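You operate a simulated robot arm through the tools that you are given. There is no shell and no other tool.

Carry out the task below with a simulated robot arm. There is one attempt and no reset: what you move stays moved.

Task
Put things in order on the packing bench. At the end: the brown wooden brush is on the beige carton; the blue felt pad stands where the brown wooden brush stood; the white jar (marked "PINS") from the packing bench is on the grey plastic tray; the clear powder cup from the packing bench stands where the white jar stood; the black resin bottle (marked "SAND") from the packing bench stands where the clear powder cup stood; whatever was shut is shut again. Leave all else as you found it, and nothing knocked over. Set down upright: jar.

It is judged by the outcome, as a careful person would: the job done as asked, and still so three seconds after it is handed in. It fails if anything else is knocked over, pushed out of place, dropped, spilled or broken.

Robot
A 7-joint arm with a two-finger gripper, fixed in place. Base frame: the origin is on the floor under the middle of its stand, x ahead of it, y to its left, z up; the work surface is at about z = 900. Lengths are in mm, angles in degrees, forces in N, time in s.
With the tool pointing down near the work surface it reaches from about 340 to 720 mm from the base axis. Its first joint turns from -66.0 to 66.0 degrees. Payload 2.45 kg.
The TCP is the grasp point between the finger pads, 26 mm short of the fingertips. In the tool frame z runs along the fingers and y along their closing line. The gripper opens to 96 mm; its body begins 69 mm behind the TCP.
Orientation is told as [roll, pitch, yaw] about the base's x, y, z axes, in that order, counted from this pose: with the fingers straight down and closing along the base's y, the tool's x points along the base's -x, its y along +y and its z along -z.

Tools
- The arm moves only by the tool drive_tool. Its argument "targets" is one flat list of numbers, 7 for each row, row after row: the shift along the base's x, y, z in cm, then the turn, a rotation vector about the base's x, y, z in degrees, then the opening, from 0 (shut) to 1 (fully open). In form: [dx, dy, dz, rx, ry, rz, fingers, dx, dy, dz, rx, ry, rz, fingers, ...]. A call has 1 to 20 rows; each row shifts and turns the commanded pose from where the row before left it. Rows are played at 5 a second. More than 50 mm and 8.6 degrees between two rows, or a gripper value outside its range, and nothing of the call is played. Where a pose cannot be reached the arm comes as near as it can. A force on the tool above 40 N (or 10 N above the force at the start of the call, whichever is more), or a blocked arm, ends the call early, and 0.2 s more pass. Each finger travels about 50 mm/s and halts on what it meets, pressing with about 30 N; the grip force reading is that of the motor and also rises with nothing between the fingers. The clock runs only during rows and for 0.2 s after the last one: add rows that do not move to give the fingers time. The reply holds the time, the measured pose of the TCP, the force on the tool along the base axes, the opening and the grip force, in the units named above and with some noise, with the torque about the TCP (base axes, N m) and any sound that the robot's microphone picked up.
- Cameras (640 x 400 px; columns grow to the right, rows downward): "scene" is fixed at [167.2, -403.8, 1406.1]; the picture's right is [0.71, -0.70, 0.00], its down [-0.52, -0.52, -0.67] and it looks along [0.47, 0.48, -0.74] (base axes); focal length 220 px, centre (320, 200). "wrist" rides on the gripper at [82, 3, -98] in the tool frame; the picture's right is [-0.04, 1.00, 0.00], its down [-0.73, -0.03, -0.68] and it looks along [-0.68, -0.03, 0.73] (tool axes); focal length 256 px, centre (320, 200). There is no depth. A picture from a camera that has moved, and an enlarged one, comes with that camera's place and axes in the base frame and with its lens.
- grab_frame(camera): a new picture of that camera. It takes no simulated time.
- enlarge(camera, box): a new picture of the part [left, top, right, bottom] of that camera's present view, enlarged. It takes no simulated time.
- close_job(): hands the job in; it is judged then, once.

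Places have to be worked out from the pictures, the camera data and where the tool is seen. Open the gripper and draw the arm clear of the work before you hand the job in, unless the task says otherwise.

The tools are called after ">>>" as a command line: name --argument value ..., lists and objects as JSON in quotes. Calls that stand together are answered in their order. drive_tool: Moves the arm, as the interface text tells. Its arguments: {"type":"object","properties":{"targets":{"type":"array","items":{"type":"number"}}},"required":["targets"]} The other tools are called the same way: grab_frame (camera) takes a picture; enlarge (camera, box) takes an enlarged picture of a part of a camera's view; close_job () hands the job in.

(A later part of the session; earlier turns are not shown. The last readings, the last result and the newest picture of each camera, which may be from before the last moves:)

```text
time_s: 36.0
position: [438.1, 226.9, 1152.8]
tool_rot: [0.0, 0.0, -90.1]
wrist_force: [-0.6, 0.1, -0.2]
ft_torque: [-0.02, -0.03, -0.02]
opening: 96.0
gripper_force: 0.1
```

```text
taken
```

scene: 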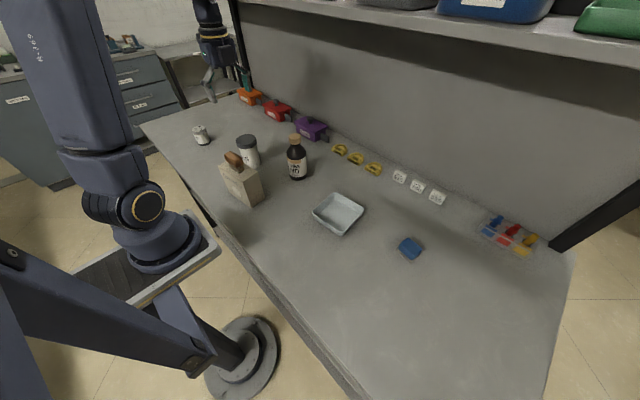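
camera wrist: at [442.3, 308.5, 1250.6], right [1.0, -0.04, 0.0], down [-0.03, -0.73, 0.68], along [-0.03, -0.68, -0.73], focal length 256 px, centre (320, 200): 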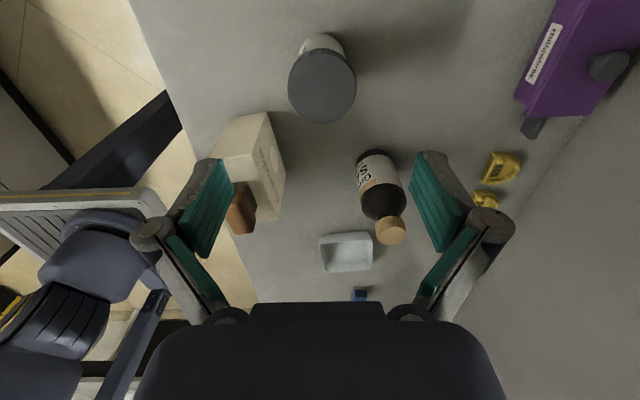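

The jar lid is clearly in view under the tool. I'll enlarge it to get its centre and diameter.

>>> enlarge --camera "wrist" --box '[250, 10, 390, 140]'

>>> enlarge --camera "wrist" --box '[300, 210, 400, 310]'

>>> enlarge --camera "scene" --box '[300, 180, 380, 240]'

>>> enlarge --camera "scene" --box '[210, 120, 280, 180]'

```text
3.08 times, centred on (320, 75) of wrist
camera zoom: at [442.3, 308.5, 1250.6], right [1.0, -0.04, 0.0], down [-0.03, -0.73, 0.68], along [-0.03, -0.68, -0.73], focal length 788 px, centre (320, 585)
```

zoom: 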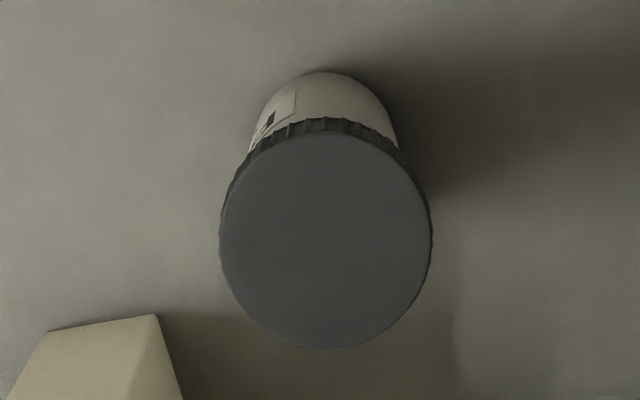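

```text
4.00 times, centred on (350, 260) of wrist
camera zoom: at [442.3, 308.5, 1250.6], right [1.0, -0.04, 0.0], down [-0.03, -0.73, 0.68], along [-0.03, -0.68, -0.73], focal length 1024 px, centre (200, -40)
```

zoom: 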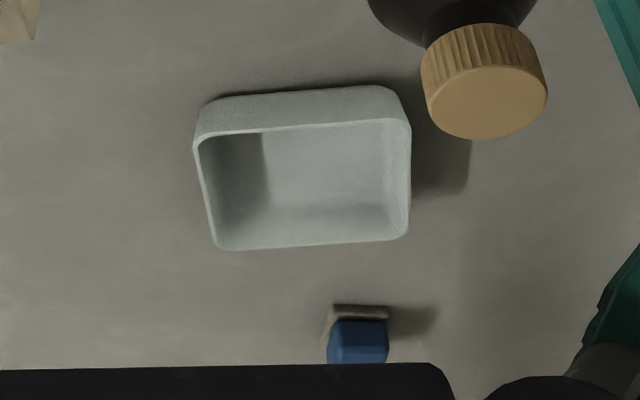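

```text
6.67 times, centred on (340, 210) of scene
camera zoom: at [167.2, -403.8, 1406.1], right [0.71, -0.7, 0.0], down [-0.52, -0.52, -0.67], along [0.47, 0.48, -0.74], focal length 1467 px, centre (187, 133)
```

zoom: 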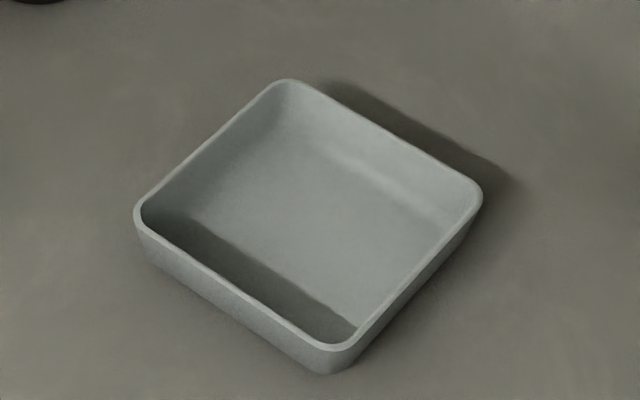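

```text
6.67 times, centred on (245, 150) of scene
camera zoom: at [167.2, -403.8, 1406.1], right [0.71, -0.7, 0.0], down [-0.52, -0.52, -0.67], along [0.47, 0.48, -0.74], focal length 1467 px, centre (820, 533)
```

zoom: 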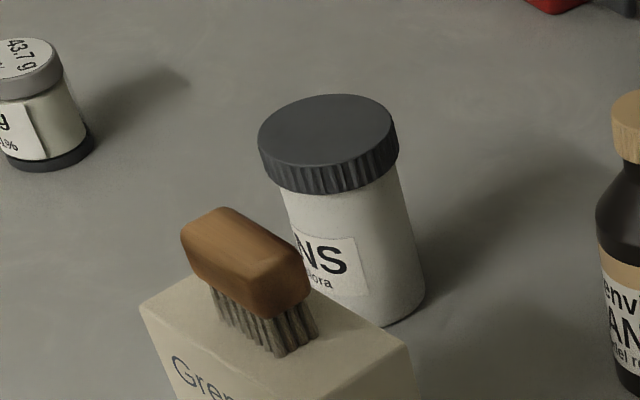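

The lid centre is about (440.5, 219.5), the lid top is z≈998 and its diameter is about 66–70 mm. I'll grip at lid height so the fingertips stay clear of the tray rim later. I shift -7 mm in y and descend to TCP z≈978.

>>> drive_tool --targets '[0, -0.7, -3, 0, 0, 0, 1, 0, 0, -4, 0, 0, 0, 1, 0, 0, -3, 0, 0, 0, 1, 0, 0, -2, 0, 0, 0, 1, 0, 0, 0, 0, 0, 0, 1, 0, 0, 0, 0, 0, 0, 1]'

>>> grab_frame --camera "wrist"

>>> enlarge --camera "scene" --box '[200, 90, 300, 190]'

```text
time_s: 37.4
position: [440.4, 220.2, 1032.0]
tool_rot: [0.0, 0.0, -90.1]
wrist_force: [0.4, 0.1, 0.3]
ft_torque: [0.02, 0.0, -0.05]
opening: 95.8
gripper_force: 0.1
```

```text
taken
camera wrist: at [443.3, 300.7, 1129.7], right [1.0, -0.04, 0.0], down [-0.03, -0.73, 0.68], along [-0.03, -0.68, -0.73], focal length 256 px, centre (320, 200)
```

wrist: 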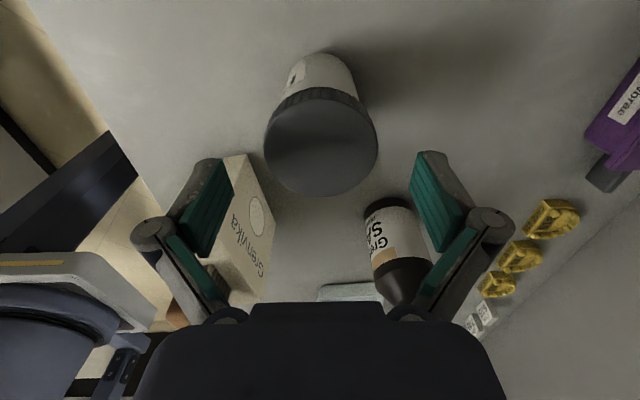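

```text
4.00 times, centred on (250, 140) of scene
camera zoom: at [167.2, -403.8, 1406.1], right [0.71, -0.7, 0.0], down [-0.52, -0.52, -0.67], along [0.47, 0.48, -0.74], focal length 880 px, centre (600, 440)
```

zoom: 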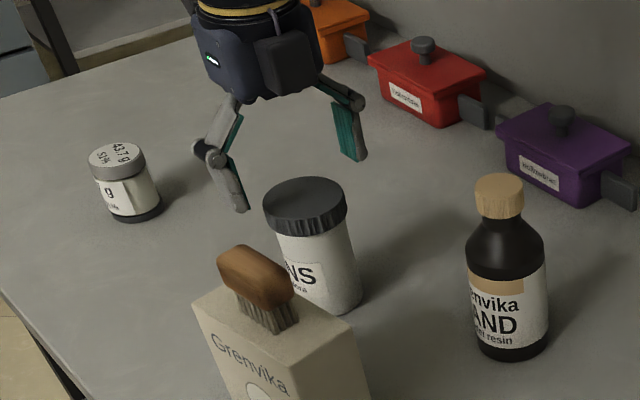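

The lid is centred between the fingers, columns 265–378. I descend the remaining 54 mm and recheck before closing.

>>> drive_tool --targets '[0, 0.2, -2, 0, 0, 0, 1, 0, 0, -2, 0, 0, 0, 1, 0, 0, -1.4, 0, 0, 0, 1, 0, 0, 0, 0, 0, 0, 1, 0, 0, 0, 0, 0, 0, 1]'

>>> grab_frame --camera "wrist"

>>> enlarge --camera "scene" --box '[200, 90, 300, 190]'

```text
time_s: 38.6
position: [438.5, 221.9, 979.6]
tool_rot: [0.0, -0.1, -90.1]
wrist_force: [-0.3, 0.1, -0.1]
ft_torque: [0.0, 0.0, 0.02]
opening: 95.8
gripper_force: 0.0
```

```text
taken
camera wrist: at [442.6, 303.1, 1076.4], right [1.0, -0.04, 0.0], down [-0.03, -0.73, 0.68], along [-0.03, -0.68, -0.73], focal length 256 px, centre (320, 200)
```

wrist: 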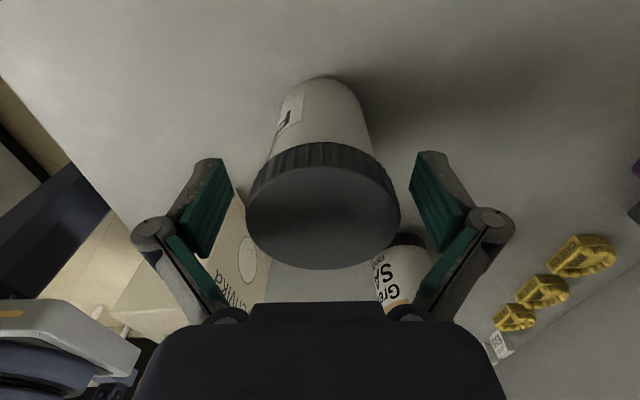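

```text
4.00 times, centred on (250, 140) of scene
camera zoom: at [167.2, -403.8, 1406.1], right [0.71, -0.7, 0.0], down [-0.52, -0.52, -0.67], along [0.47, 0.48, -0.74], focal length 880 px, centre (600, 440)
```

zoom: 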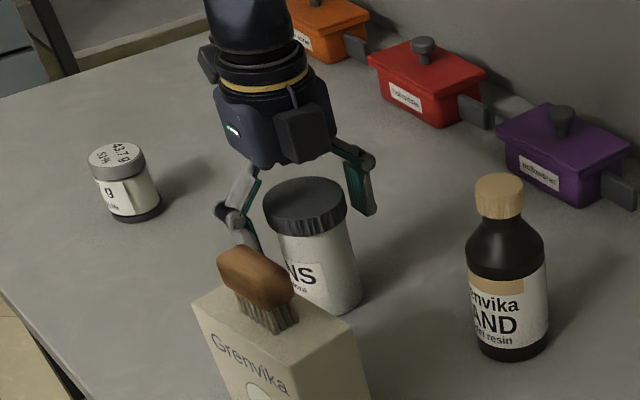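

Everything is aligned: the lid disc is centred at about (322, 215), where the TCP line projects. I close the fingers on the lid.

>>> drive_tool --targets '[0, 0, 0, 0, 0, 0, 0.85, 0, 0, 0, 0, 0, 0, 0.7, 0, 0, 0, 0, 0, 0, 0.5, 0, 0, 0, 0, 0, 0, 0.3, 0, 0, 0, 0, 0, 0, 0, 0, 0, 0, 0, 0, 0, 0]'

>>> grab_frame --camera "wrist"

```text
time_s: 40.0
position: [439.7, 222.3, 978.8]
tool_rot: [0.0, 0.0, -90.2]
wrist_force: [1.0, -1.0, 2.4]
ft_torque: [0.02, 0.04, 0.02]
opening: 60.6
gripper_force: 30.3
```

```text
taken
camera wrist: at [442.7, 303.1, 1076.7], right [1.0, -0.04, 0.0], down [-0.03, -0.73, 0.68], along [-0.03, -0.68, -0.73], focal length 256 px, centre (320, 200)
```

wrist: 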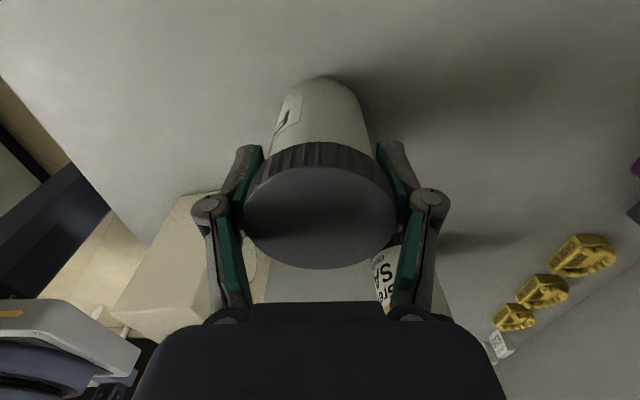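

Gripped at 60.6 mm. I lift slowly 2 cm and check that the whole jar comes along.

>>> drive_tool --targets '[0, 0, 0.5, 0, 0, 0, 0, 0, 0, 0.5, 0, 0, 0, 0, 0, 0, 1, 0, 0, 0, 0, 0, 0, 0, 0, 0, 0, 0]'

>>> grab_frame --camera "wrist"

>>> enlarge --camera "scene" --box '[200, 90, 300, 190]'

```text
time_s: 41.0
position: [438.4, 221.7, 999.8]
tool_rot: [0.0, 0.0, -90.1]
wrist_force: [-0.4, -0.1, -1.0]
ft_torque: [-0.02, 0.05, -0.04]
opening: 60.5
gripper_force: 30.3
```

```text
taken
camera wrist: at [442.4, 303.4, 1096.9], right [1.0, -0.04, 0.0], down [-0.03, -0.73, 0.68], along [-0.03, -0.68, -0.73], focal length 256 px, centre (320, 200)
```

wrist: 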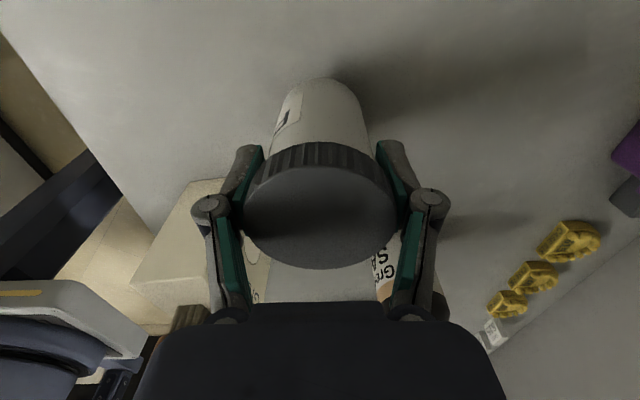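

```text
4.00 times, centred on (250, 140) of scene
camera zoom: at [167.2, -403.8, 1406.1], right [0.71, -0.7, 0.0], down [-0.52, -0.52, -0.67], along [0.47, 0.48, -0.74], focal length 880 px, centre (600, 440)
```

zoom: 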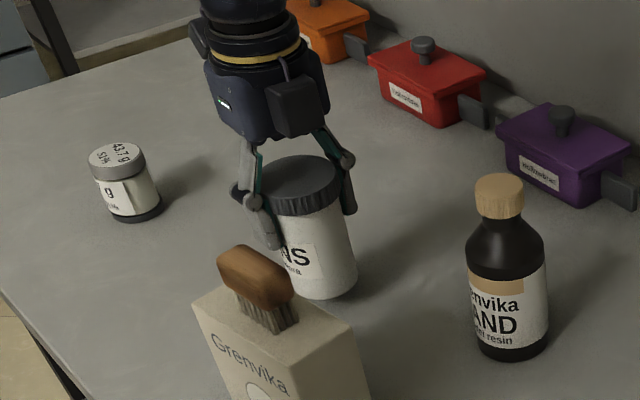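

The jar came up whole and upright. I raise it to z≈1170, which puts its bottom at about 1092, above the bottle top at 1055. Then I travel to above the tray at about (482, -160).

>>> drive_tool --targets '[0, 0, 3, 0, 0, 0, 0, 0, 0, 4, 0, 0, 0, 0, 0, 0, 4, 0, 0, 0, 0, 0, 0, 4, 0, 0, 0, 0, 0, 0, 2.2, 0, 0, 0, 0, 0.42, -3.81, 0, 0, 0, 0, 0, 0.42, -3.81, 0, 0, 0, 0, 0, 0.42, -3.81, 0, 0, 0, 0, 0, 0.42, -3.81, 0, 0, 0, 0, 0, 0.42, -3.81, 0, 0, 0, 0, 0, 0.42, -3.81, 0, 0, 0, 0, 0, 0.42, -3.81, 0, 0, 0, 0, 0, 0.42, -3.81, 0, 0, 0, 0, 0, 0.42, -3.81, 0, 0, 0, 0, 0, 0.42, -3.81, 0, 0, 0, 0, 0, 0, 0, 0, 0, 0, 0, 0, 0, 0, 0, 0, 0, 0, 0]'

>>> grab_frame --camera "wrist"

>>> grab_frame --camera "scene"

```text
time_s: 44.6
position: [480.3, -160.5, 1171.3]
tool_rot: [0.0, -0.1, -90.2]
wrist_force: [-0.8, 0.4, -1.1]
ft_torque: [0.01, 0.01, 0.01]
opening: 60.5
gripper_force: 29.7
```

```text
taken
camera wrist: at [484.6, -79.0, 1269.1], right [1.0, -0.04, 0.0], down [-0.03, -0.73, 0.68], along [-0.03, -0.68, -0.73], focal length 256 px, centre (320, 200)
```

wrist: 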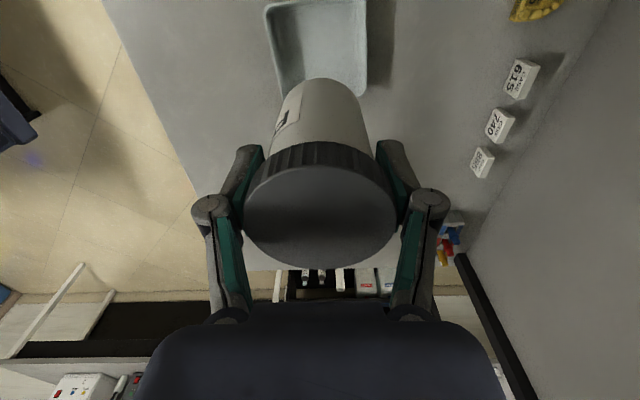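

```text
taken
```

scene: 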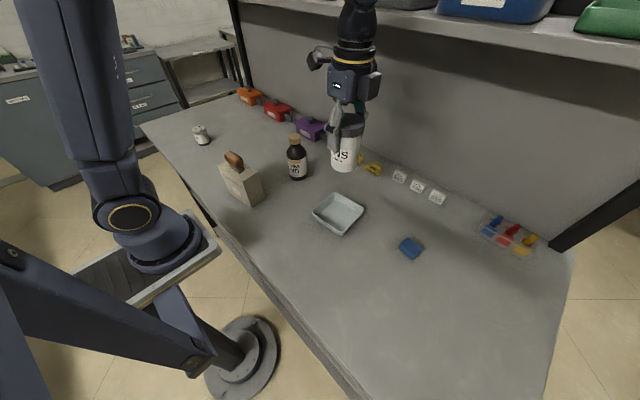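

The tray is visible beyond the jar in the wrist view. I'll enlarge it to find its centre.

>>> enlarge --camera "wrist" --box '[240, 0, 400, 100]'

```text
4.00 times, centred on (320, 50) of wrist
camera zoom: at [484.6, -79.0, 1269.1], right [1.0, -0.04, 0.0], down [-0.03, -0.73, 0.68], along [-0.03, -0.68, -0.73], focal length 1024 px, centre (320, 800)
```

zoom: 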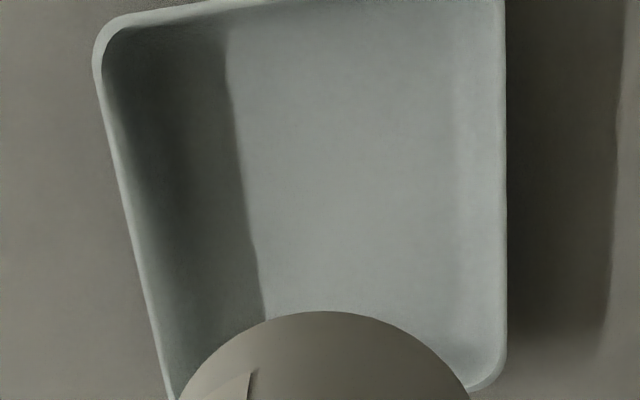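

Tray rim corners come out near (423,-110), (532,-109), (541,-211) and (430,-214), so the centre is about (481.5, -161), which is where the jar hangs now. I lower to about 15 mm above the tray floor.

>>> drive_tool --targets '[-0.1, 0, -4, 0, 0, 0, 0, 0, 0, -4, 0, 0, 0, 0, 0, 0, -4, 0, 0, 0, 0, 0, 0, -3, 0, 0, 0, 0, 0, 0, -2, 0, 0, 0, 0, 0, 0, 0, 0, 0, 0, 0, 0, 0, 0, 0, 0, 0, 0]'

>>> grab_frame --camera "wrist"

>>> enlarge --camera "scene" --box '[280, 140, 400, 250]'

```text
time_s: 46.2
position: [481.6, -158.4, 1000.6]
tool_rot: [-0.1, 0.0, -90.1]
wrist_force: [-0.2, 0.2, -0.6]
ft_torque: [0.0, -0.01, 0.01]
opening: 60.6
gripper_force: 29.5
```

```text
taken
camera wrist: at [484.5, -77.4, 1098.8], right [1.0, -0.04, 0.0], down [-0.03, -0.73, 0.68], along [-0.03, -0.68, -0.73], focal length 256 px, centre (320, 200)
```

wrist: 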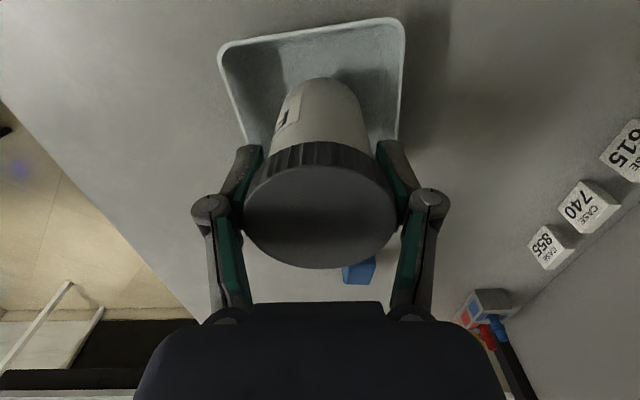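

```text
3.64 times, centred on (340, 195) of scene
camera zoom: at [167.2, -403.8, 1406.1], right [0.71, -0.7, 0.0], down [-0.52, -0.52, -0.67], along [0.47, 0.48, -0.74], focal length 800 px, centre (247, 218)
```

zoom: 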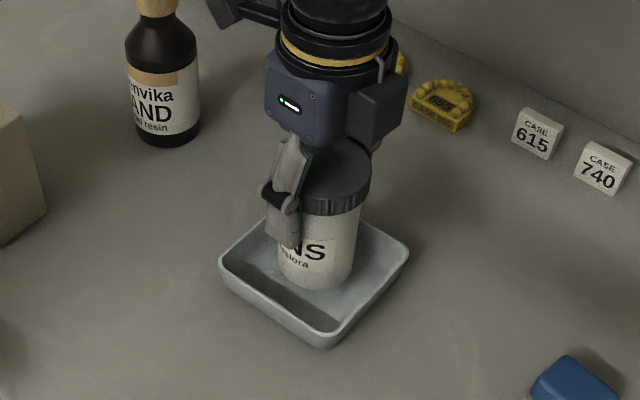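

The jar is inside the tray outline with room all around. I lower to 8 mm above expected contact, then use small steps.

>>> drive_tool --targets '[0, 0, -0.6, 0, 0, 0, 0, 0, 0, -0.6, 0, 0, 0, 0, 0, 0, 0, 0, 0, 0, 0]'

>>> drive_tool --targets '[0, 0, -0.2, 0, 0, 0, 0, 0, 0, 0, 0, 0, 0, 0]'

>>> drive_tool --targets '[0, 0, -0.1, 0, 0, 0, 0, 0, 0, 0, 0, 0, 0, 0]'

>>> drive_tool --targets '[0, 0, -0.1, 0, 0, 0, 0, 0, 0, 0, 0, 0, 0, 0]'

```text
time_s: 47.0
position: [481.1, -159.9, 989.2]
tool_rot: [0.0, 0.0, -90.1]
wrist_force: [-0.2, 0.5, -0.8]
ft_torque: [0.0, -0.02, 0.01]
opening: 60.7
gripper_force: 30.1
```

```text
time_s: 47.6
position: [480.4, -159.8, 987.5]
tool_rot: [0.0, -0.1, -90.1]
wrist_force: [1.2, 0.0, -0.9]
ft_torque: [0.03, -0.01, 0.0]
opening: 60.6
gripper_force: 29.8
```

```text
time_s: 48.2
position: [481.0, -159.0, 986.2]
tool_rot: [0.0, 0.0, -90.1]
wrist_force: [0.2, -0.3, -1.3]
ft_torque: [0.02, -0.03, -0.01]
opening: 60.5
gripper_force: 30.1
```

```text
time_s: 48.8
position: [480.4, -158.7, 985.2]
tool_rot: [0.0, -0.1, -90.1]
wrist_force: [-0.7, -0.2, -0.6]
ft_torque: [0.02, -0.01, -0.01]
opening: 60.5
gripper_force: 29.8
```

No contact yet at z≈984. I keep lowering in 1 mm steps.

>>> drive_tool --targets '[0, 0, -0.1, 0, 0, 0, 0, 0, 0, 0, 0, 0, 0, 0]'

>>> drive_tool --targets '[0, 0, -0.1, 0, 0, 0, 0, 0, 0, 0, 0, 0, 0, 0]'

>>> drive_tool --targets '[0, 0, -0.1, 0, 0, 0, 0, 0, 0, 0, 0, 0, 0, 0]'

```text
time_s: 49.4
position: [481.4, -160.1, 982.8]
tool_rot: [-0.1, 0.0, -90.0]
wrist_force: [-0.1, -0.3, -0.7]
ft_torque: [0.01, 0.02, -0.01]
opening: 60.6
gripper_force: 30.2
```

```text
time_s: 50.0
position: [480.7, -159.6, 983.6]
tool_rot: [0.0, 0.0, -90.1]
wrist_force: [0.5, 0.4, 2.0]
ft_torque: [-0.04, 0.05, -0.01]
opening: 60.4
gripper_force: 29.8
```

```text
time_s: 50.6
position: [481.4, -159.8, 982.7]
tool_rot: [0.1, -0.1, -90.1]
wrist_force: [0.2, 0.6, 9.2]
ft_torque: [-0.04, 0.08, -0.01]
opening: 60.7
gripper_force: 29.6
```

Contact is about 9 N, so the jar rests on the tray floor. I open gradually and rise.

>>> drive_tool --targets '[0, 0, 0, 0, 0, 0, 0.66, 0, 0, 0, 0, 0, 0, 0.75, 0, 0, 0, 0, 0, 0, 0.9, 0, 0, 0, 0, 0, 0, 1, 0, 0, 0, 0, 0, 0, 1, 0, 0, 2, 0, 0, 0, 1, 0, 0, 4, 0, 0, 0, 1, 0, 0, 4, 0, 0, 0, 1, 0, 0, 4, 0, 0, 0, 1, 0, 0, 4, 0, 0, 0, 1, 0, 0, 0, 0, 0, 0, 1]'

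>>> grab_frame --camera "wrist"

>>> enlarge --camera "scene" --box '[280, 140, 400, 250]'

```text
time_s: 53.0
position: [481.3, -160.8, 1161.7]
tool_rot: [0.0, 0.0, -90.1]
wrist_force: [-0.4, 0.0, -0.4]
ft_torque: [0.0, -0.01, -0.01]
opening: 95.6
gripper_force: 0.1
```

```text
taken
camera wrist: at [484.2, -79.5, 1259.3], right [1.0, -0.04, 0.0], down [-0.03, -0.73, 0.68], along [-0.03, -0.68, -0.73], focal length 256 px, centre (320, 200)
```

wrist: 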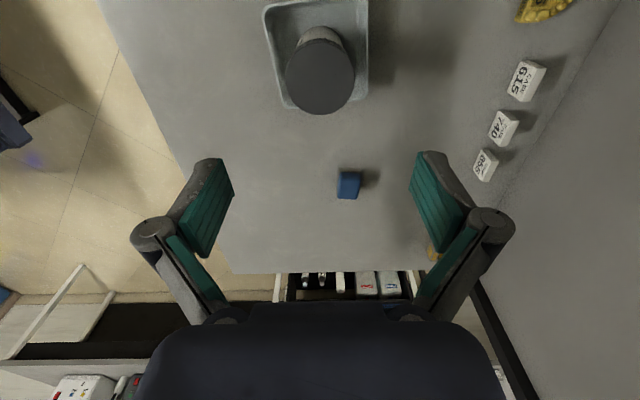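

```text
3.64 times, centred on (340, 195) of scene
camera zoom: at [167.2, -403.8, 1406.1], right [0.71, -0.7, 0.0], down [-0.52, -0.52, -0.67], along [0.47, 0.48, -0.74], focal length 800 px, centre (247, 218)
```

zoom: 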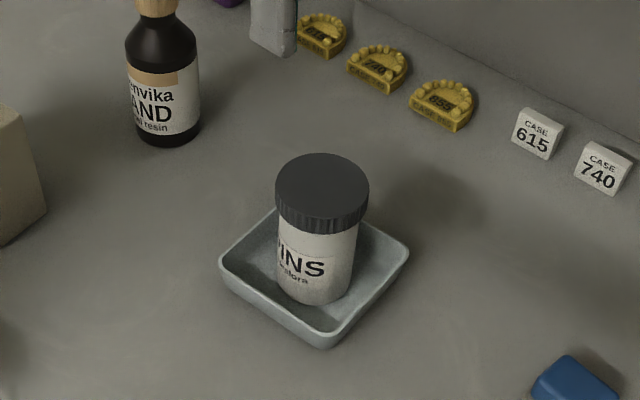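

The jar stands upright in the tray. Next is the powder cup at about (382, 483), top z≈960. I travel there at height, turning +30° to keep the wrist in a comfortable range.

>>> drive_tool --targets '[-0.667, 4.287, 0, 0, 0, 2, 1, -0.667, 4.287, 0, 0, 0, 2, 1, -0.667, 4.287, 0, 0, 0, 2, 1, -0.667, 4.287, 0, 0, 0, 2, 1, -0.667, 4.287, 0, 0, 0, 2, 1, -0.667, 4.287, 0, 0, 0, 2, 1, -0.667, 4.287, 0, 0, 0, 2, 1, -0.667, 4.287, 0, 0, 0, 2, 1, -0.667, 4.287, 0, 0, 0, 2, 1, -0.667, 4.287, 0, 0, 0, 2, 1, -0.667, 4.287, -1, 0, 0, 2, 1, -0.667, 4.287, -1, 0, 0, 2, 1, -0.667, 4.287, -1, 0, 0, 2, 1, -0.667, 4.287, -1, 0, 0, 2, 1, -0.667, 4.287, -1, 0, 0, 2, 1, 0, 0, 0, 0, 0, 0, 1, 0, 0, 0, 0, 0, 0, 1]'

>>> grab_frame --camera "wrist"

>>> grab_frame --camera "scene"

```text
time_s: 56.6
position: [380.7, 484.3, 1110.1]
tool_rot: [0.0, -0.1, -60.1]
wrist_force: [0.0, -0.1, 0.1]
ft_torque: [0.0, -0.02, 0.03]
opening: 96.2
gripper_force: 0.1
```

```text
taken
camera wrist: at [343.9, 555.9, 1208.4], right [0.89, 0.46, 0.0], down [0.34, -0.65, 0.68], along [0.31, -0.6, -0.73], focal length 256 px, centre (320, 200)
```

wrist: 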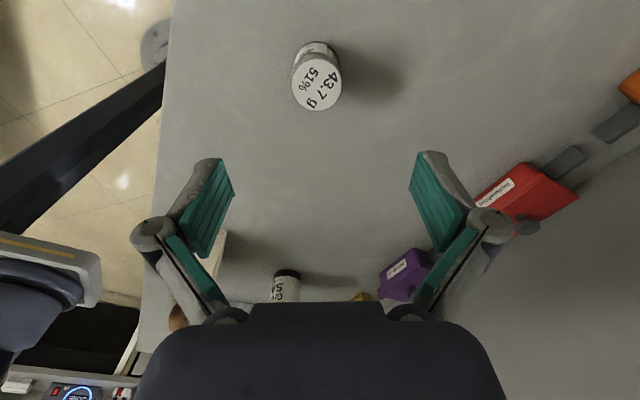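

```text
taken
```

scene: 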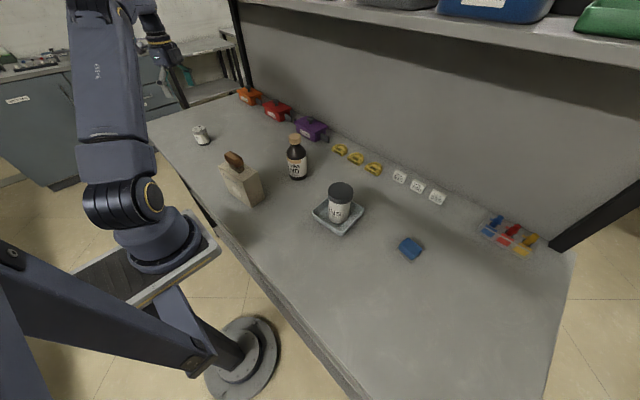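

The cup is right below the tool. I'll enlarge it to measure its centre.

>>> enlarge --camera "wrist" --box '[260, 20, 380, 130]'

```text
3.64 times, centred on (320, 75) of wrist
camera zoom: at [343.9, 555.9, 1208.4], right [0.89, 0.46, 0.0], down [0.34, -0.65, 0.68], along [0.31, -0.6, -0.73], focal length 931 px, centre (320, 654)
```

zoom: 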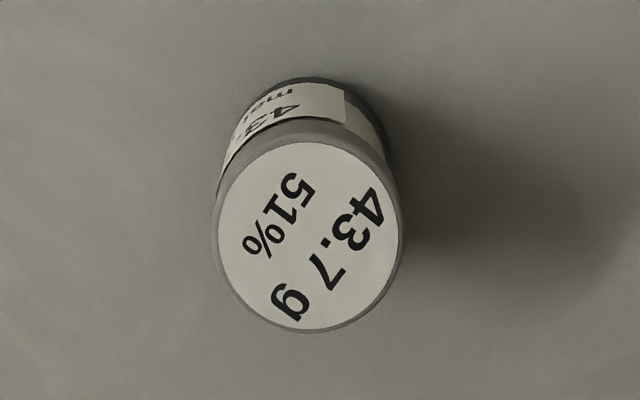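

The cup's lid centre comes out at about (380.5, 480), diameter 49 mm, top z≈960. I shift (-2, -3.5) mm and descend to TCP z≈932.

>>> drive_tool --targets '[-0.2, -0.35, -3, 0, 0, 0, 1, 0, 0, -4, 0, 0, 0, 1, 0, 0, -4, 0, 0, 0, 1, 0, 0, -2, 0, 0, 0, 1, 0, 0, 0, 0, 0, 0, 1, 0, 0, 0, 0, 0, 0, 1]'

>>> grab_frame --camera "wrist"

```text
time_s: 58.0
position: [378.9, 480.8, 980.9]
tool_rot: [0.0, 0.0, -60.1]
wrist_force: [-0.9, -0.4, 0.8]
ft_torque: [0.0, 0.03, 0.06]
opening: 96.2
gripper_force: 0.0
```

```text
taken
camera wrist: at [341.7, 553.0, 1079.1], right [0.89, 0.46, 0.0], down [0.34, -0.65, 0.68], along [0.31, -0.6, -0.73], focal length 256 px, centre (320, 200)
```

wrist: 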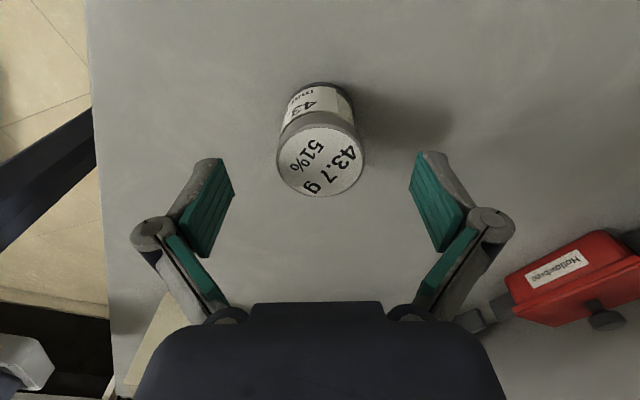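

The cup is centred (lid at column 320). I descend the last 49 mm and close.

>>> drive_tool --targets '[0, 0, -2, 0, 0, 0, 1, 0, 0, -2, 0, 0, 0, 1, 0, 0, -0.9, 0, 0, 0, 1, 0, 0, 0, 0, 0, 0, 1, 0, 0, 0, 0, 0, 0, 1]'

>>> grab_frame --camera "wrist"

```text
time_s: 59.2
position: [377.7, 480.7, 932.5]
tool_rot: [0.0, -0.1, -60.1]
wrist_force: [-0.8, 0.0, 0.4]
ft_torque: [0.01, -0.01, 0.0]
opening: 96.1
gripper_force: 0.0
```

```text
taken
camera wrist: at [340.6, 553.3, 1030.9], right [0.89, 0.46, 0.0], down [0.34, -0.65, 0.68], along [0.31, -0.6, -0.73], focal length 256 px, centre (320, 200)
```

wrist: 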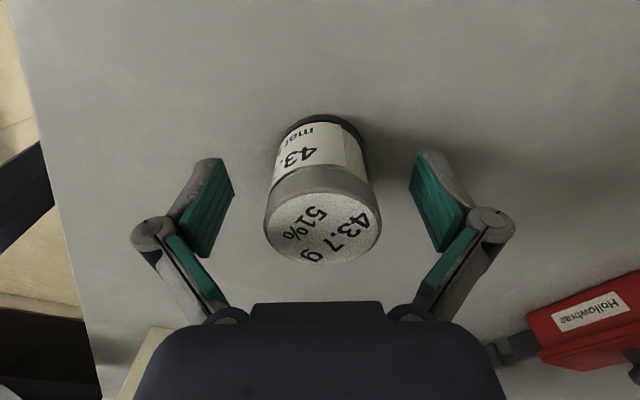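

The cup is well centred between the pads. I close.

>>> drive_tool --targets '[0, 0, 0, 0, 0, 0, 0.75, 0, 0, 0, 0, 0, 0, 0.55, 0, 0, 0, 0, 0, 0, 0.4, 0, 0, 0, 0, 0, 0, 0.2, 0, 0, 0, 0, 0, 0, 0, 0, 0, 0, 0, 0, 0, 0, 0, 0, 0, 0, 0, 0, 0]'

>>> drive_tool --targets '[0, 0, 0.5, 0, 0, 0, 0, 0, 0, 0.5, 0, 0, 0, 0, 0, 0, 1, 0, 0, 0, 0, 0, 0, 0, 0, 0, 0, 0]'

>>> grab_frame --camera "wrist"

>>> enlarge --camera "scene" --box '[150, 80, 250, 160]'

```text
time_s: 60.8
position: [378.3, 482.2, 933.0]
tool_rot: [-0.1, 0.0, -60.1]
wrist_force: [-0.2, -0.5, 2.4]
ft_torque: [-0.04, 0.02, 0.0]
opening: 48.9
gripper_force: 29.8
```

```text
time_s: 61.8
position: [378.2, 480.6, 952.7]
tool_rot: [0.0, -0.1, -60.1]
wrist_force: [-0.4, -0.1, -0.4]
ft_torque: [-0.01, -0.02, 0.0]
opening: 48.6
gripper_force: 30.2
```

```text
taken
camera wrist: at [340.5, 552.8, 1050.3], right [0.89, 0.46, 0.0], down [0.34, -0.65, 0.68], along [0.31, -0.6, -0.73], focal length 256 px, centre (320, 200)
```

wrist: 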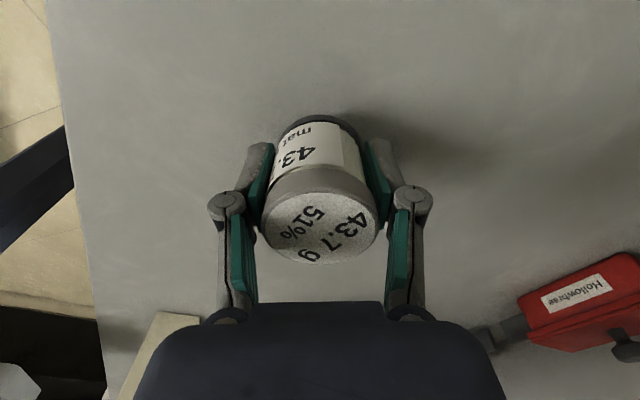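

```text
5.00 times, centred on (200, 120) of scene
camera zoom: at [167.2, -403.8, 1406.1], right [0.71, -0.7, 0.0], down [-0.52, -0.52, -0.67], along [0.47, 0.48, -0.74], focal length 1100 px, centre (920, 600)
```

zoom: 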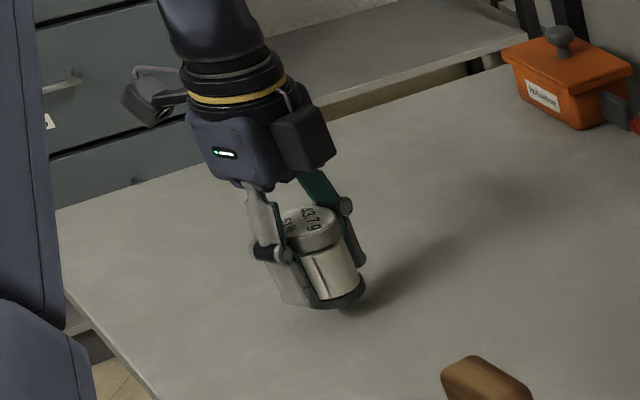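

The cup is lifted cleanly and upright. I carry it at z≈1000 to the jar's former spot at (440.5, 220), then lower to about 6 mm above the surface.

>>> drive_tool --targets '[0, 0, 2.4, 0, 0, 0, 0, 0, 0, 2.4, 0, 0, 0, 0, 0.859, -3.709, 0, 0, 0, 0, 0, 0.859, -3.709, 0, 0, 0, 0, 0, 0.859, -3.709, 0, 0, 0, 0, 0, 0.859, -3.709, 0, 0, 0, 0, 0, 0.859, -3.709, 0, 0, 0, 0, 0, 0.859, -3.709, 0, 0, 0, 0, 0, 0.859, -3.709, 0, 0, 0, 0, 0, 0, 0, -2, 0, 0, 0, 0, 0, 0, -2, 0, 0, 0, 0, 0, 0, -1.5, 0, 0, 0, 0, 0, 0, -0.7, 0, 0, 0, 0, 0, 0, 0, 0, 0, 0, 0, 0, 0, 0, 0, 0, 0, 0]'

>>> grab_frame --camera "wrist"

>>> enlarge --camera "scene" --box '[190, 90, 310, 210]'

```text
time_s: 65.0
position: [437.0, 219.8, 938.4]
tool_rot: [0.0, 0.0, -60.1]
wrist_force: [-0.2, 0.4, -1.1]
ft_torque: [-0.01, 0.01, -0.01]
opening: 48.5
gripper_force: 30.0
```

```text
taken
camera wrist: at [399.8, 292.2, 1036.4], right [0.89, 0.46, 0.0], down [0.34, -0.65, 0.68], along [0.31, -0.6, -0.73], focal length 256 px, centre (320, 200)
```

wrist: 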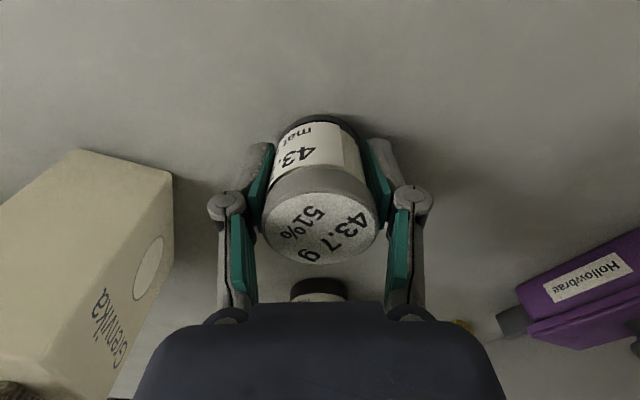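

```text
3.33 times, centred on (250, 150) of scene
camera zoom: at [167.2, -403.8, 1406.1], right [0.71, -0.7, 0.0], down [-0.52, -0.52, -0.67], along [0.47, 0.48, -0.74], focal length 734 px, centre (553, 367)
```

zoom: 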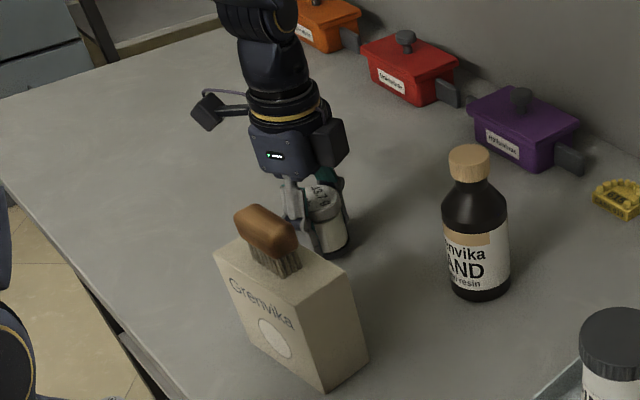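

The cup is above the jar's old spot. I nudge +1 mm in x and lower in small steps to contact.

>>> drive_tool --targets '[0.1, 0.05, -0.3, 0, 0, 0, 0, 0, 0, 0, 0, 0, 0, 0]'

>>> drive_tool --targets '[0, 0, -0.1, 0, 0, 0, 0, 0, 0, 0, 0, 0, 0, 0]'

>>> drive_tool --targets '[0, 0, -0.1, 0, 0, 0, 0, 0, 0, 0, 0, 0, 0, 0]'

>>> drive_tool --targets '[0, 0, -0.1, 0, 0, 0, 0, 0, 0, 0, 0, 0, 0, 0]'

```text
time_s: 65.6
position: [439.2, 219.4, 934.7]
tool_rot: [0.0, 0.0, -60.1]
wrist_force: [-0.9, -0.6, -0.4]
ft_torque: [0.04, -0.02, -0.03]
opening: 48.6
gripper_force: 29.8
```

```text
time_s: 66.2
position: [437.9, 221.0, 934.8]
tool_rot: [0.0, -0.1, -60.1]
wrist_force: [-0.1, -0.1, -1.1]
ft_torque: [0.0, 0.02, -0.01]
opening: 48.9
gripper_force: 29.8
```

```text
time_s: 66.8
position: [438.0, 221.2, 934.2]
tool_rot: [-0.1, 0.0, -60.1]
wrist_force: [-1.8, -1.2, 3.9]
ft_torque: [-0.04, 0.06, 0.02]
opening: 49.1
gripper_force: 29.6
```

```text
time_s: 67.4
position: [439.3, 221.0, 934.1]
tool_rot: [0.0, -0.1, -60.0]
wrist_force: [-2.3, -4.1, 20.1]
ft_torque: [-0.19, 0.08, -0.01]
opening: 48.9
gripper_force: 30.4
```

Contact is firm at 20 N. I ease up 1 mm, open gradually, then rise.

>>> drive_tool --targets '[0, 0, 0.1, 0, 0, 0, 0, 0, 0, 0, 0, 0, 0, 0, 0, 0, 0, 0, 0, 0, 0.53, 0, 0, 0, 0, 0, 0, 0.62, 0, 0, 0, 0, 0, 0, 0.75, 0, 0, 0, 0, 0, 0, 0.8, 0, 0, 0, 0, 0, 0, 0.8, 0, 0, 1.5, 0, 0, 0, 0.8, 0, 0, 3, 0, 0, 0, 0.8, 0, 0, 4, 0, 0, 0, 1, 0, 0, 4, 0, 0, 0, 1, 0, 0, 4, 0, 0, 0, 1, 0, 0, 4, 0, 0, 0, 1, 0, 0, 0, 0, 0, 0, 1]'

>>> grab_frame --camera "wrist"

>>> enlarge --camera "scene" --box '[190, 90, 310, 210]'

```text
time_s: 70.4
position: [440.2, 220.1, 1138.8]
tool_rot: [-0.1, 0.0, -60.1]
wrist_force: [0.5, 0.0, -0.6]
ft_torque: [-0.02, 0.03, -0.03]
opening: 96.2
gripper_force: 0.1
```

```text
taken
camera wrist: at [401.3, 294.0, 1236.0], right [0.89, 0.46, 0.0], down [0.34, -0.65, 0.68], along [0.31, -0.6, -0.73], focal length 256 px, centre (320, 200)
```

wrist: 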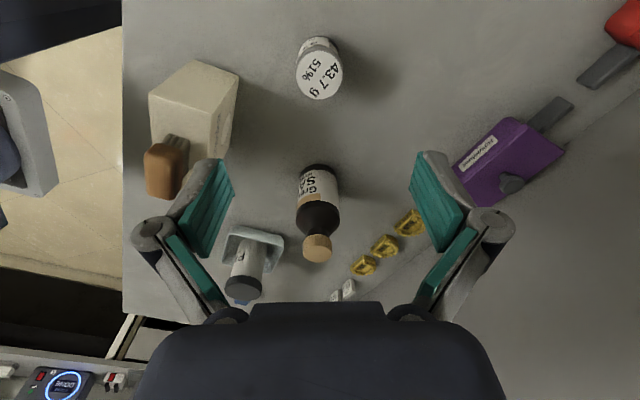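

```text
3.33 times, centred on (250, 150) of scene
camera zoom: at [167.2, -403.8, 1406.1], right [0.71, -0.7, 0.0], down [-0.52, -0.52, -0.67], along [0.47, 0.48, -0.74], focal length 734 px, centre (553, 367)
```

zoom: 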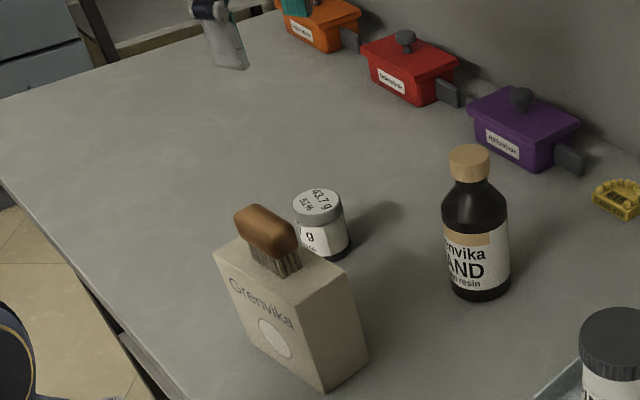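

The cup stands on the jar's old spot. Now I'll measure the bottle's profile closely to choose a safe grip height.

>>> enlarge --camera "scene" --box '[270, 120, 326, 190]'

>>> enlarge --camera "wrist" --box '[260, 140, 380, 280]'

```text
5.71 times, centred on (298, 155) of scene
camera zoom: at [167.2, -403.8, 1406.1], right [0.71, -0.7, 0.0], down [-0.52, -0.52, -0.67], along [0.47, 0.48, -0.74], focal length 1258 px, centre (446, 457)
```

zoom: 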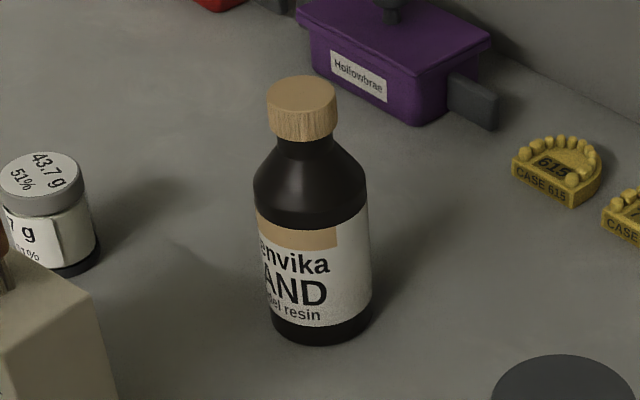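

```text
2.86 times, centred on (320, 210) of wrist
camera zoom: at [401.3, 294.0, 1236.0], right [0.89, 0.46, 0.0], down [0.34, -0.65, 0.68], along [0.31, -0.6, -0.73], focal length 731 px, centre (320, 171)
```

zoom: 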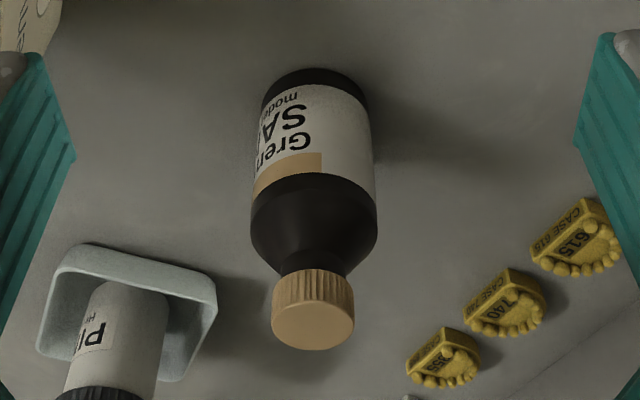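

The bottle axis is at about (516.5, 55), cap top z≈1056, body diameter 61 mm, straight side up to z≈993. A body grip at TCP z≈995 leaves about 8 mm between palm and cap. I move to hover above it.

>>> drive_tool --targets '[1.5, -3.32, 0, 0, 0, 0, 1, 1.5, -3.32, 0, 0, 0, 0, 1, 1.5, -3.32, 0, 0, 0, 0, 1, 1.5, -3.32, 0, 0, 0, 0, 1, 1.5, -3.32, 0, 0, 0, 0, 1, 0, 0, 0, 0, 0, 0, 1, 0, 0, 0, 0, 0, 0, 1]'

>>> grab_frame --camera "wrist"

>>> enlarge --camera "wrist" --box '[240, 20, 400, 160]'

```text
time_s: 72.0
position: [513.6, 52.6, 1139.6]
tool_rot: [-0.1, 0.0, -60.1]
wrist_force: [-0.7, -1.2, -0.5]
ft_torque: [-0.03, 0.04, -0.02]
opening: 96.2
gripper_force: 0.1
```

```text
taken
camera wrist: at [476.1, 124.9, 1236.7], right [0.89, 0.46, 0.0], down [0.34, -0.65, 0.68], along [0.32, -0.6, -0.73], focal length 256 px, centre (320, 200)
```

wrist: 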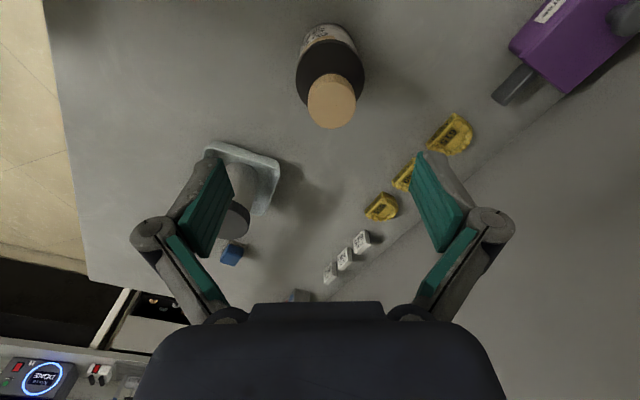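

```text
2.86 times, centred on (320, 90) of wrist
camera zoom: at [476.1, 124.9, 1236.7], right [0.89, 0.46, 0.0], down [0.34, -0.65, 0.68], along [0.32, -0.6, -0.73], focal length 731 px, centre (320, 514)
```

zoom: 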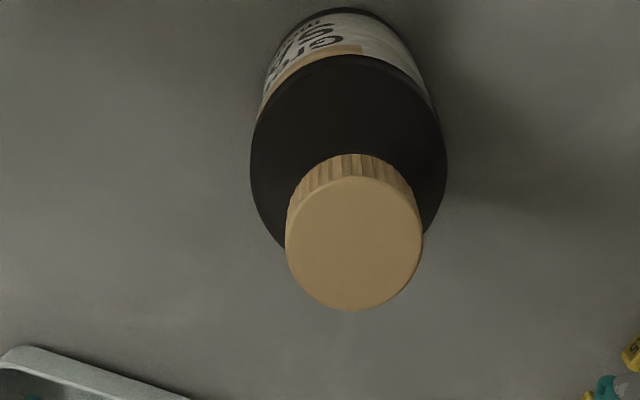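

The cap centre is about 8.5 mm to the right of and 6.5 mm nearer the camera than the tool axis. I correct by (+4, +10) mm, lower to z≈1090 and recheck.

>>> drive_tool --targets '[0.4, 1.0, 0, 0, 0, 0, 1, 0, 0, -2.5, 0, 0, 0, 1, 0, 0, -2.3, 0, 0, 0, 1, 0, 0, 0, 0, 0, 0, 1, 0, 0, 0, 0, 0, 0, 1]'

>>> grab_frame --camera "wrist"

```text
time_s: 73.2
position: [518.5, 64.4, 1091.5]
tool_rot: [0.1, 0.1, -60.0]
wrist_force: [0.4, 0.8, -0.4]
ft_torque: [0.01, 0.01, -0.02]
opening: 95.8
gripper_force: 0.0
```

```text
taken
camera wrist: at [480.7, 135.8, 1188.6], right [0.89, 0.46, 0.0], down [0.34, -0.65, 0.68], along [0.31, -0.6, -0.73], focal length 256 px, centre (320, 200)
```

wrist: 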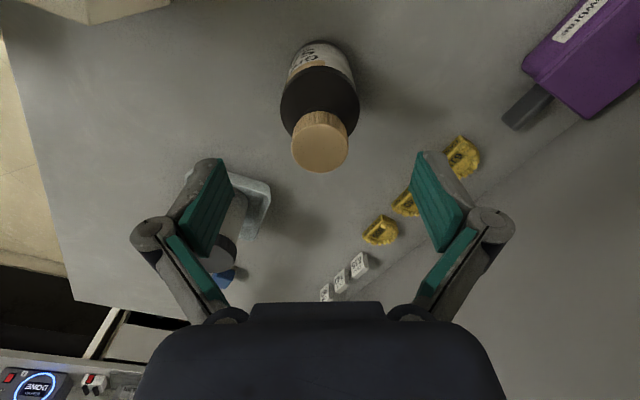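

The bottle is now centred, with cap and body at column 320 and the cap at the expected row. I descend to TCP z≈996 in steps.

>>> drive_tool --targets '[0, 0, -3, 0, 0, 0, 1, 0, 0, -3, 0, 0, 0, 1, 0, 0, -2, 0, 0, 0, 1, 0, 0, -0.8, 0, 0, 0, 1, 0, 0, 0, 0, 0, 0, 1, 0, 0, 0, 0, 0, 0, 1]'

>>> grab_frame --camera "wrist"

>>> enlarge --camera "scene" --box '[240, 90, 360, 190]'

```text
time_s: 74.6
position: [518.9, 63.5, 1003.9]
tool_rot: [0.0, 0.1, -60.1]
wrist_force: [-0.4, 0.0, 0.9]
ft_torque: [0.0, -0.02, 0.04]
opening: 96.2
gripper_force: 0.0
```

```text
taken
camera wrist: at [480.6, 136.8, 1101.9], right [0.89, 0.46, 0.0], down [0.34, -0.65, 0.68], along [0.31, -0.6, -0.73], focal length 256 px, centre (320, 200)
```

wrist: 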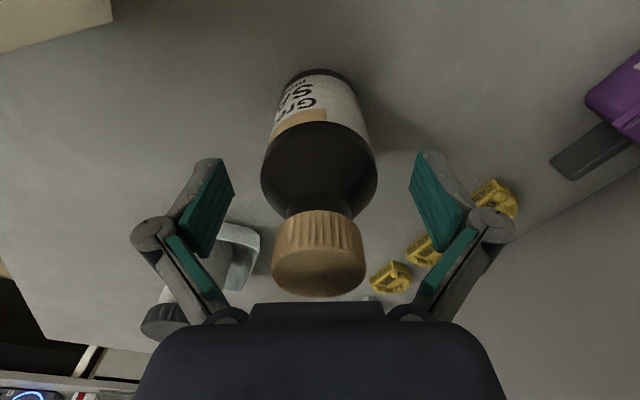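

```text
4.00 times, centred on (300, 140) of scene
camera zoom: at [167.2, -403.8, 1406.1], right [0.71, -0.7, 0.0], down [-0.52, -0.52, -0.67], along [0.47, 0.48, -0.74], focal length 880 px, centre (400, 440)
```

zoom: 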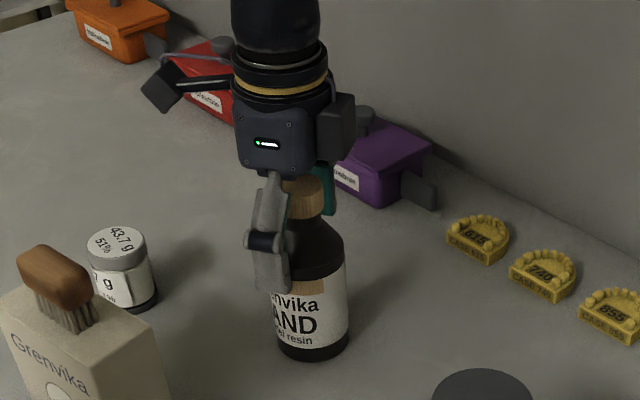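

There is still about 15 mm between cap and palm. I lower 6 mm more and close on the body.

>>> drive_tool --targets '[0, 0, -0.6, 0, 0, 0, 1, 0, 0, 0, 0, 0, 0, 1, 0, 0, 0, 0, 0, 0, 0.8, 0, 0, 0, 0, 0, 0, 0.65, 0, 0, 0, 0, 0, 0, 0.4, 0, 0, 0, 0, 0, 0, 0.2, 0, 0, 0, 0, 0, 0, 0, 0, 0, 0, 0, 0, 0, 0]'

>>> grab_frame --camera "wrist"

>>> enlarge --camera "scene" --box '[240, 90, 360, 190]'

```text
time_s: 76.4
position: [517.3, 64.7, 997.3]
tool_rot: [0.0, 0.0, -60.2]
wrist_force: [-1.3, -0.5, 2.8]
ft_torque: [-0.08, 0.13, -0.04]
opening: 58.3
gripper_force: 30.1
```

```text
taken
camera wrist: at [480.4, 137.1, 1095.6], right [0.89, 0.46, 0.0], down [0.34, -0.65, 0.68], along [0.31, -0.6, -0.73], focal length 256 px, centre (320, 200)
```

wrist: 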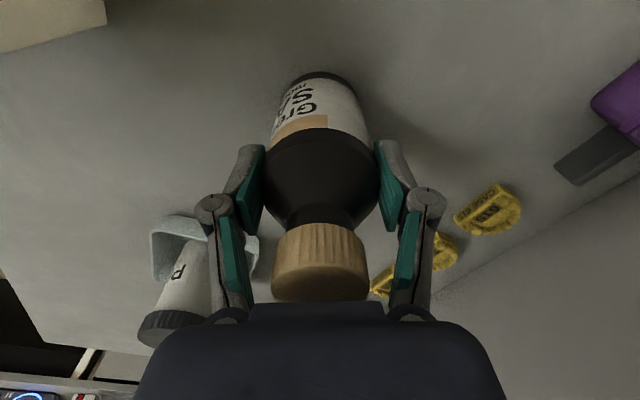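

```text
4.00 times, centred on (300, 140) of scene
camera zoom: at [167.2, -403.8, 1406.1], right [0.71, -0.7, 0.0], down [-0.52, -0.52, -0.67], along [0.47, 0.48, -0.74], focal length 880 px, centre (400, 440)
```

zoom: 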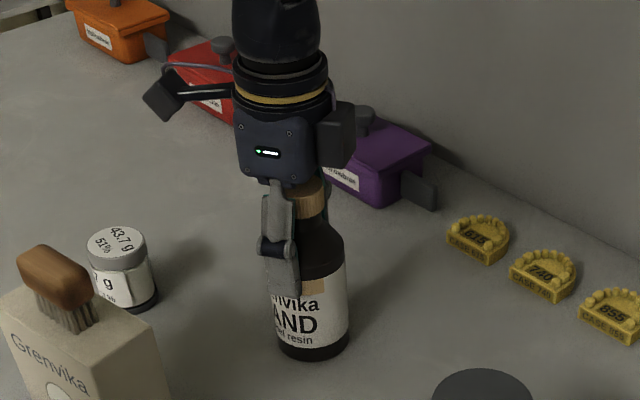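

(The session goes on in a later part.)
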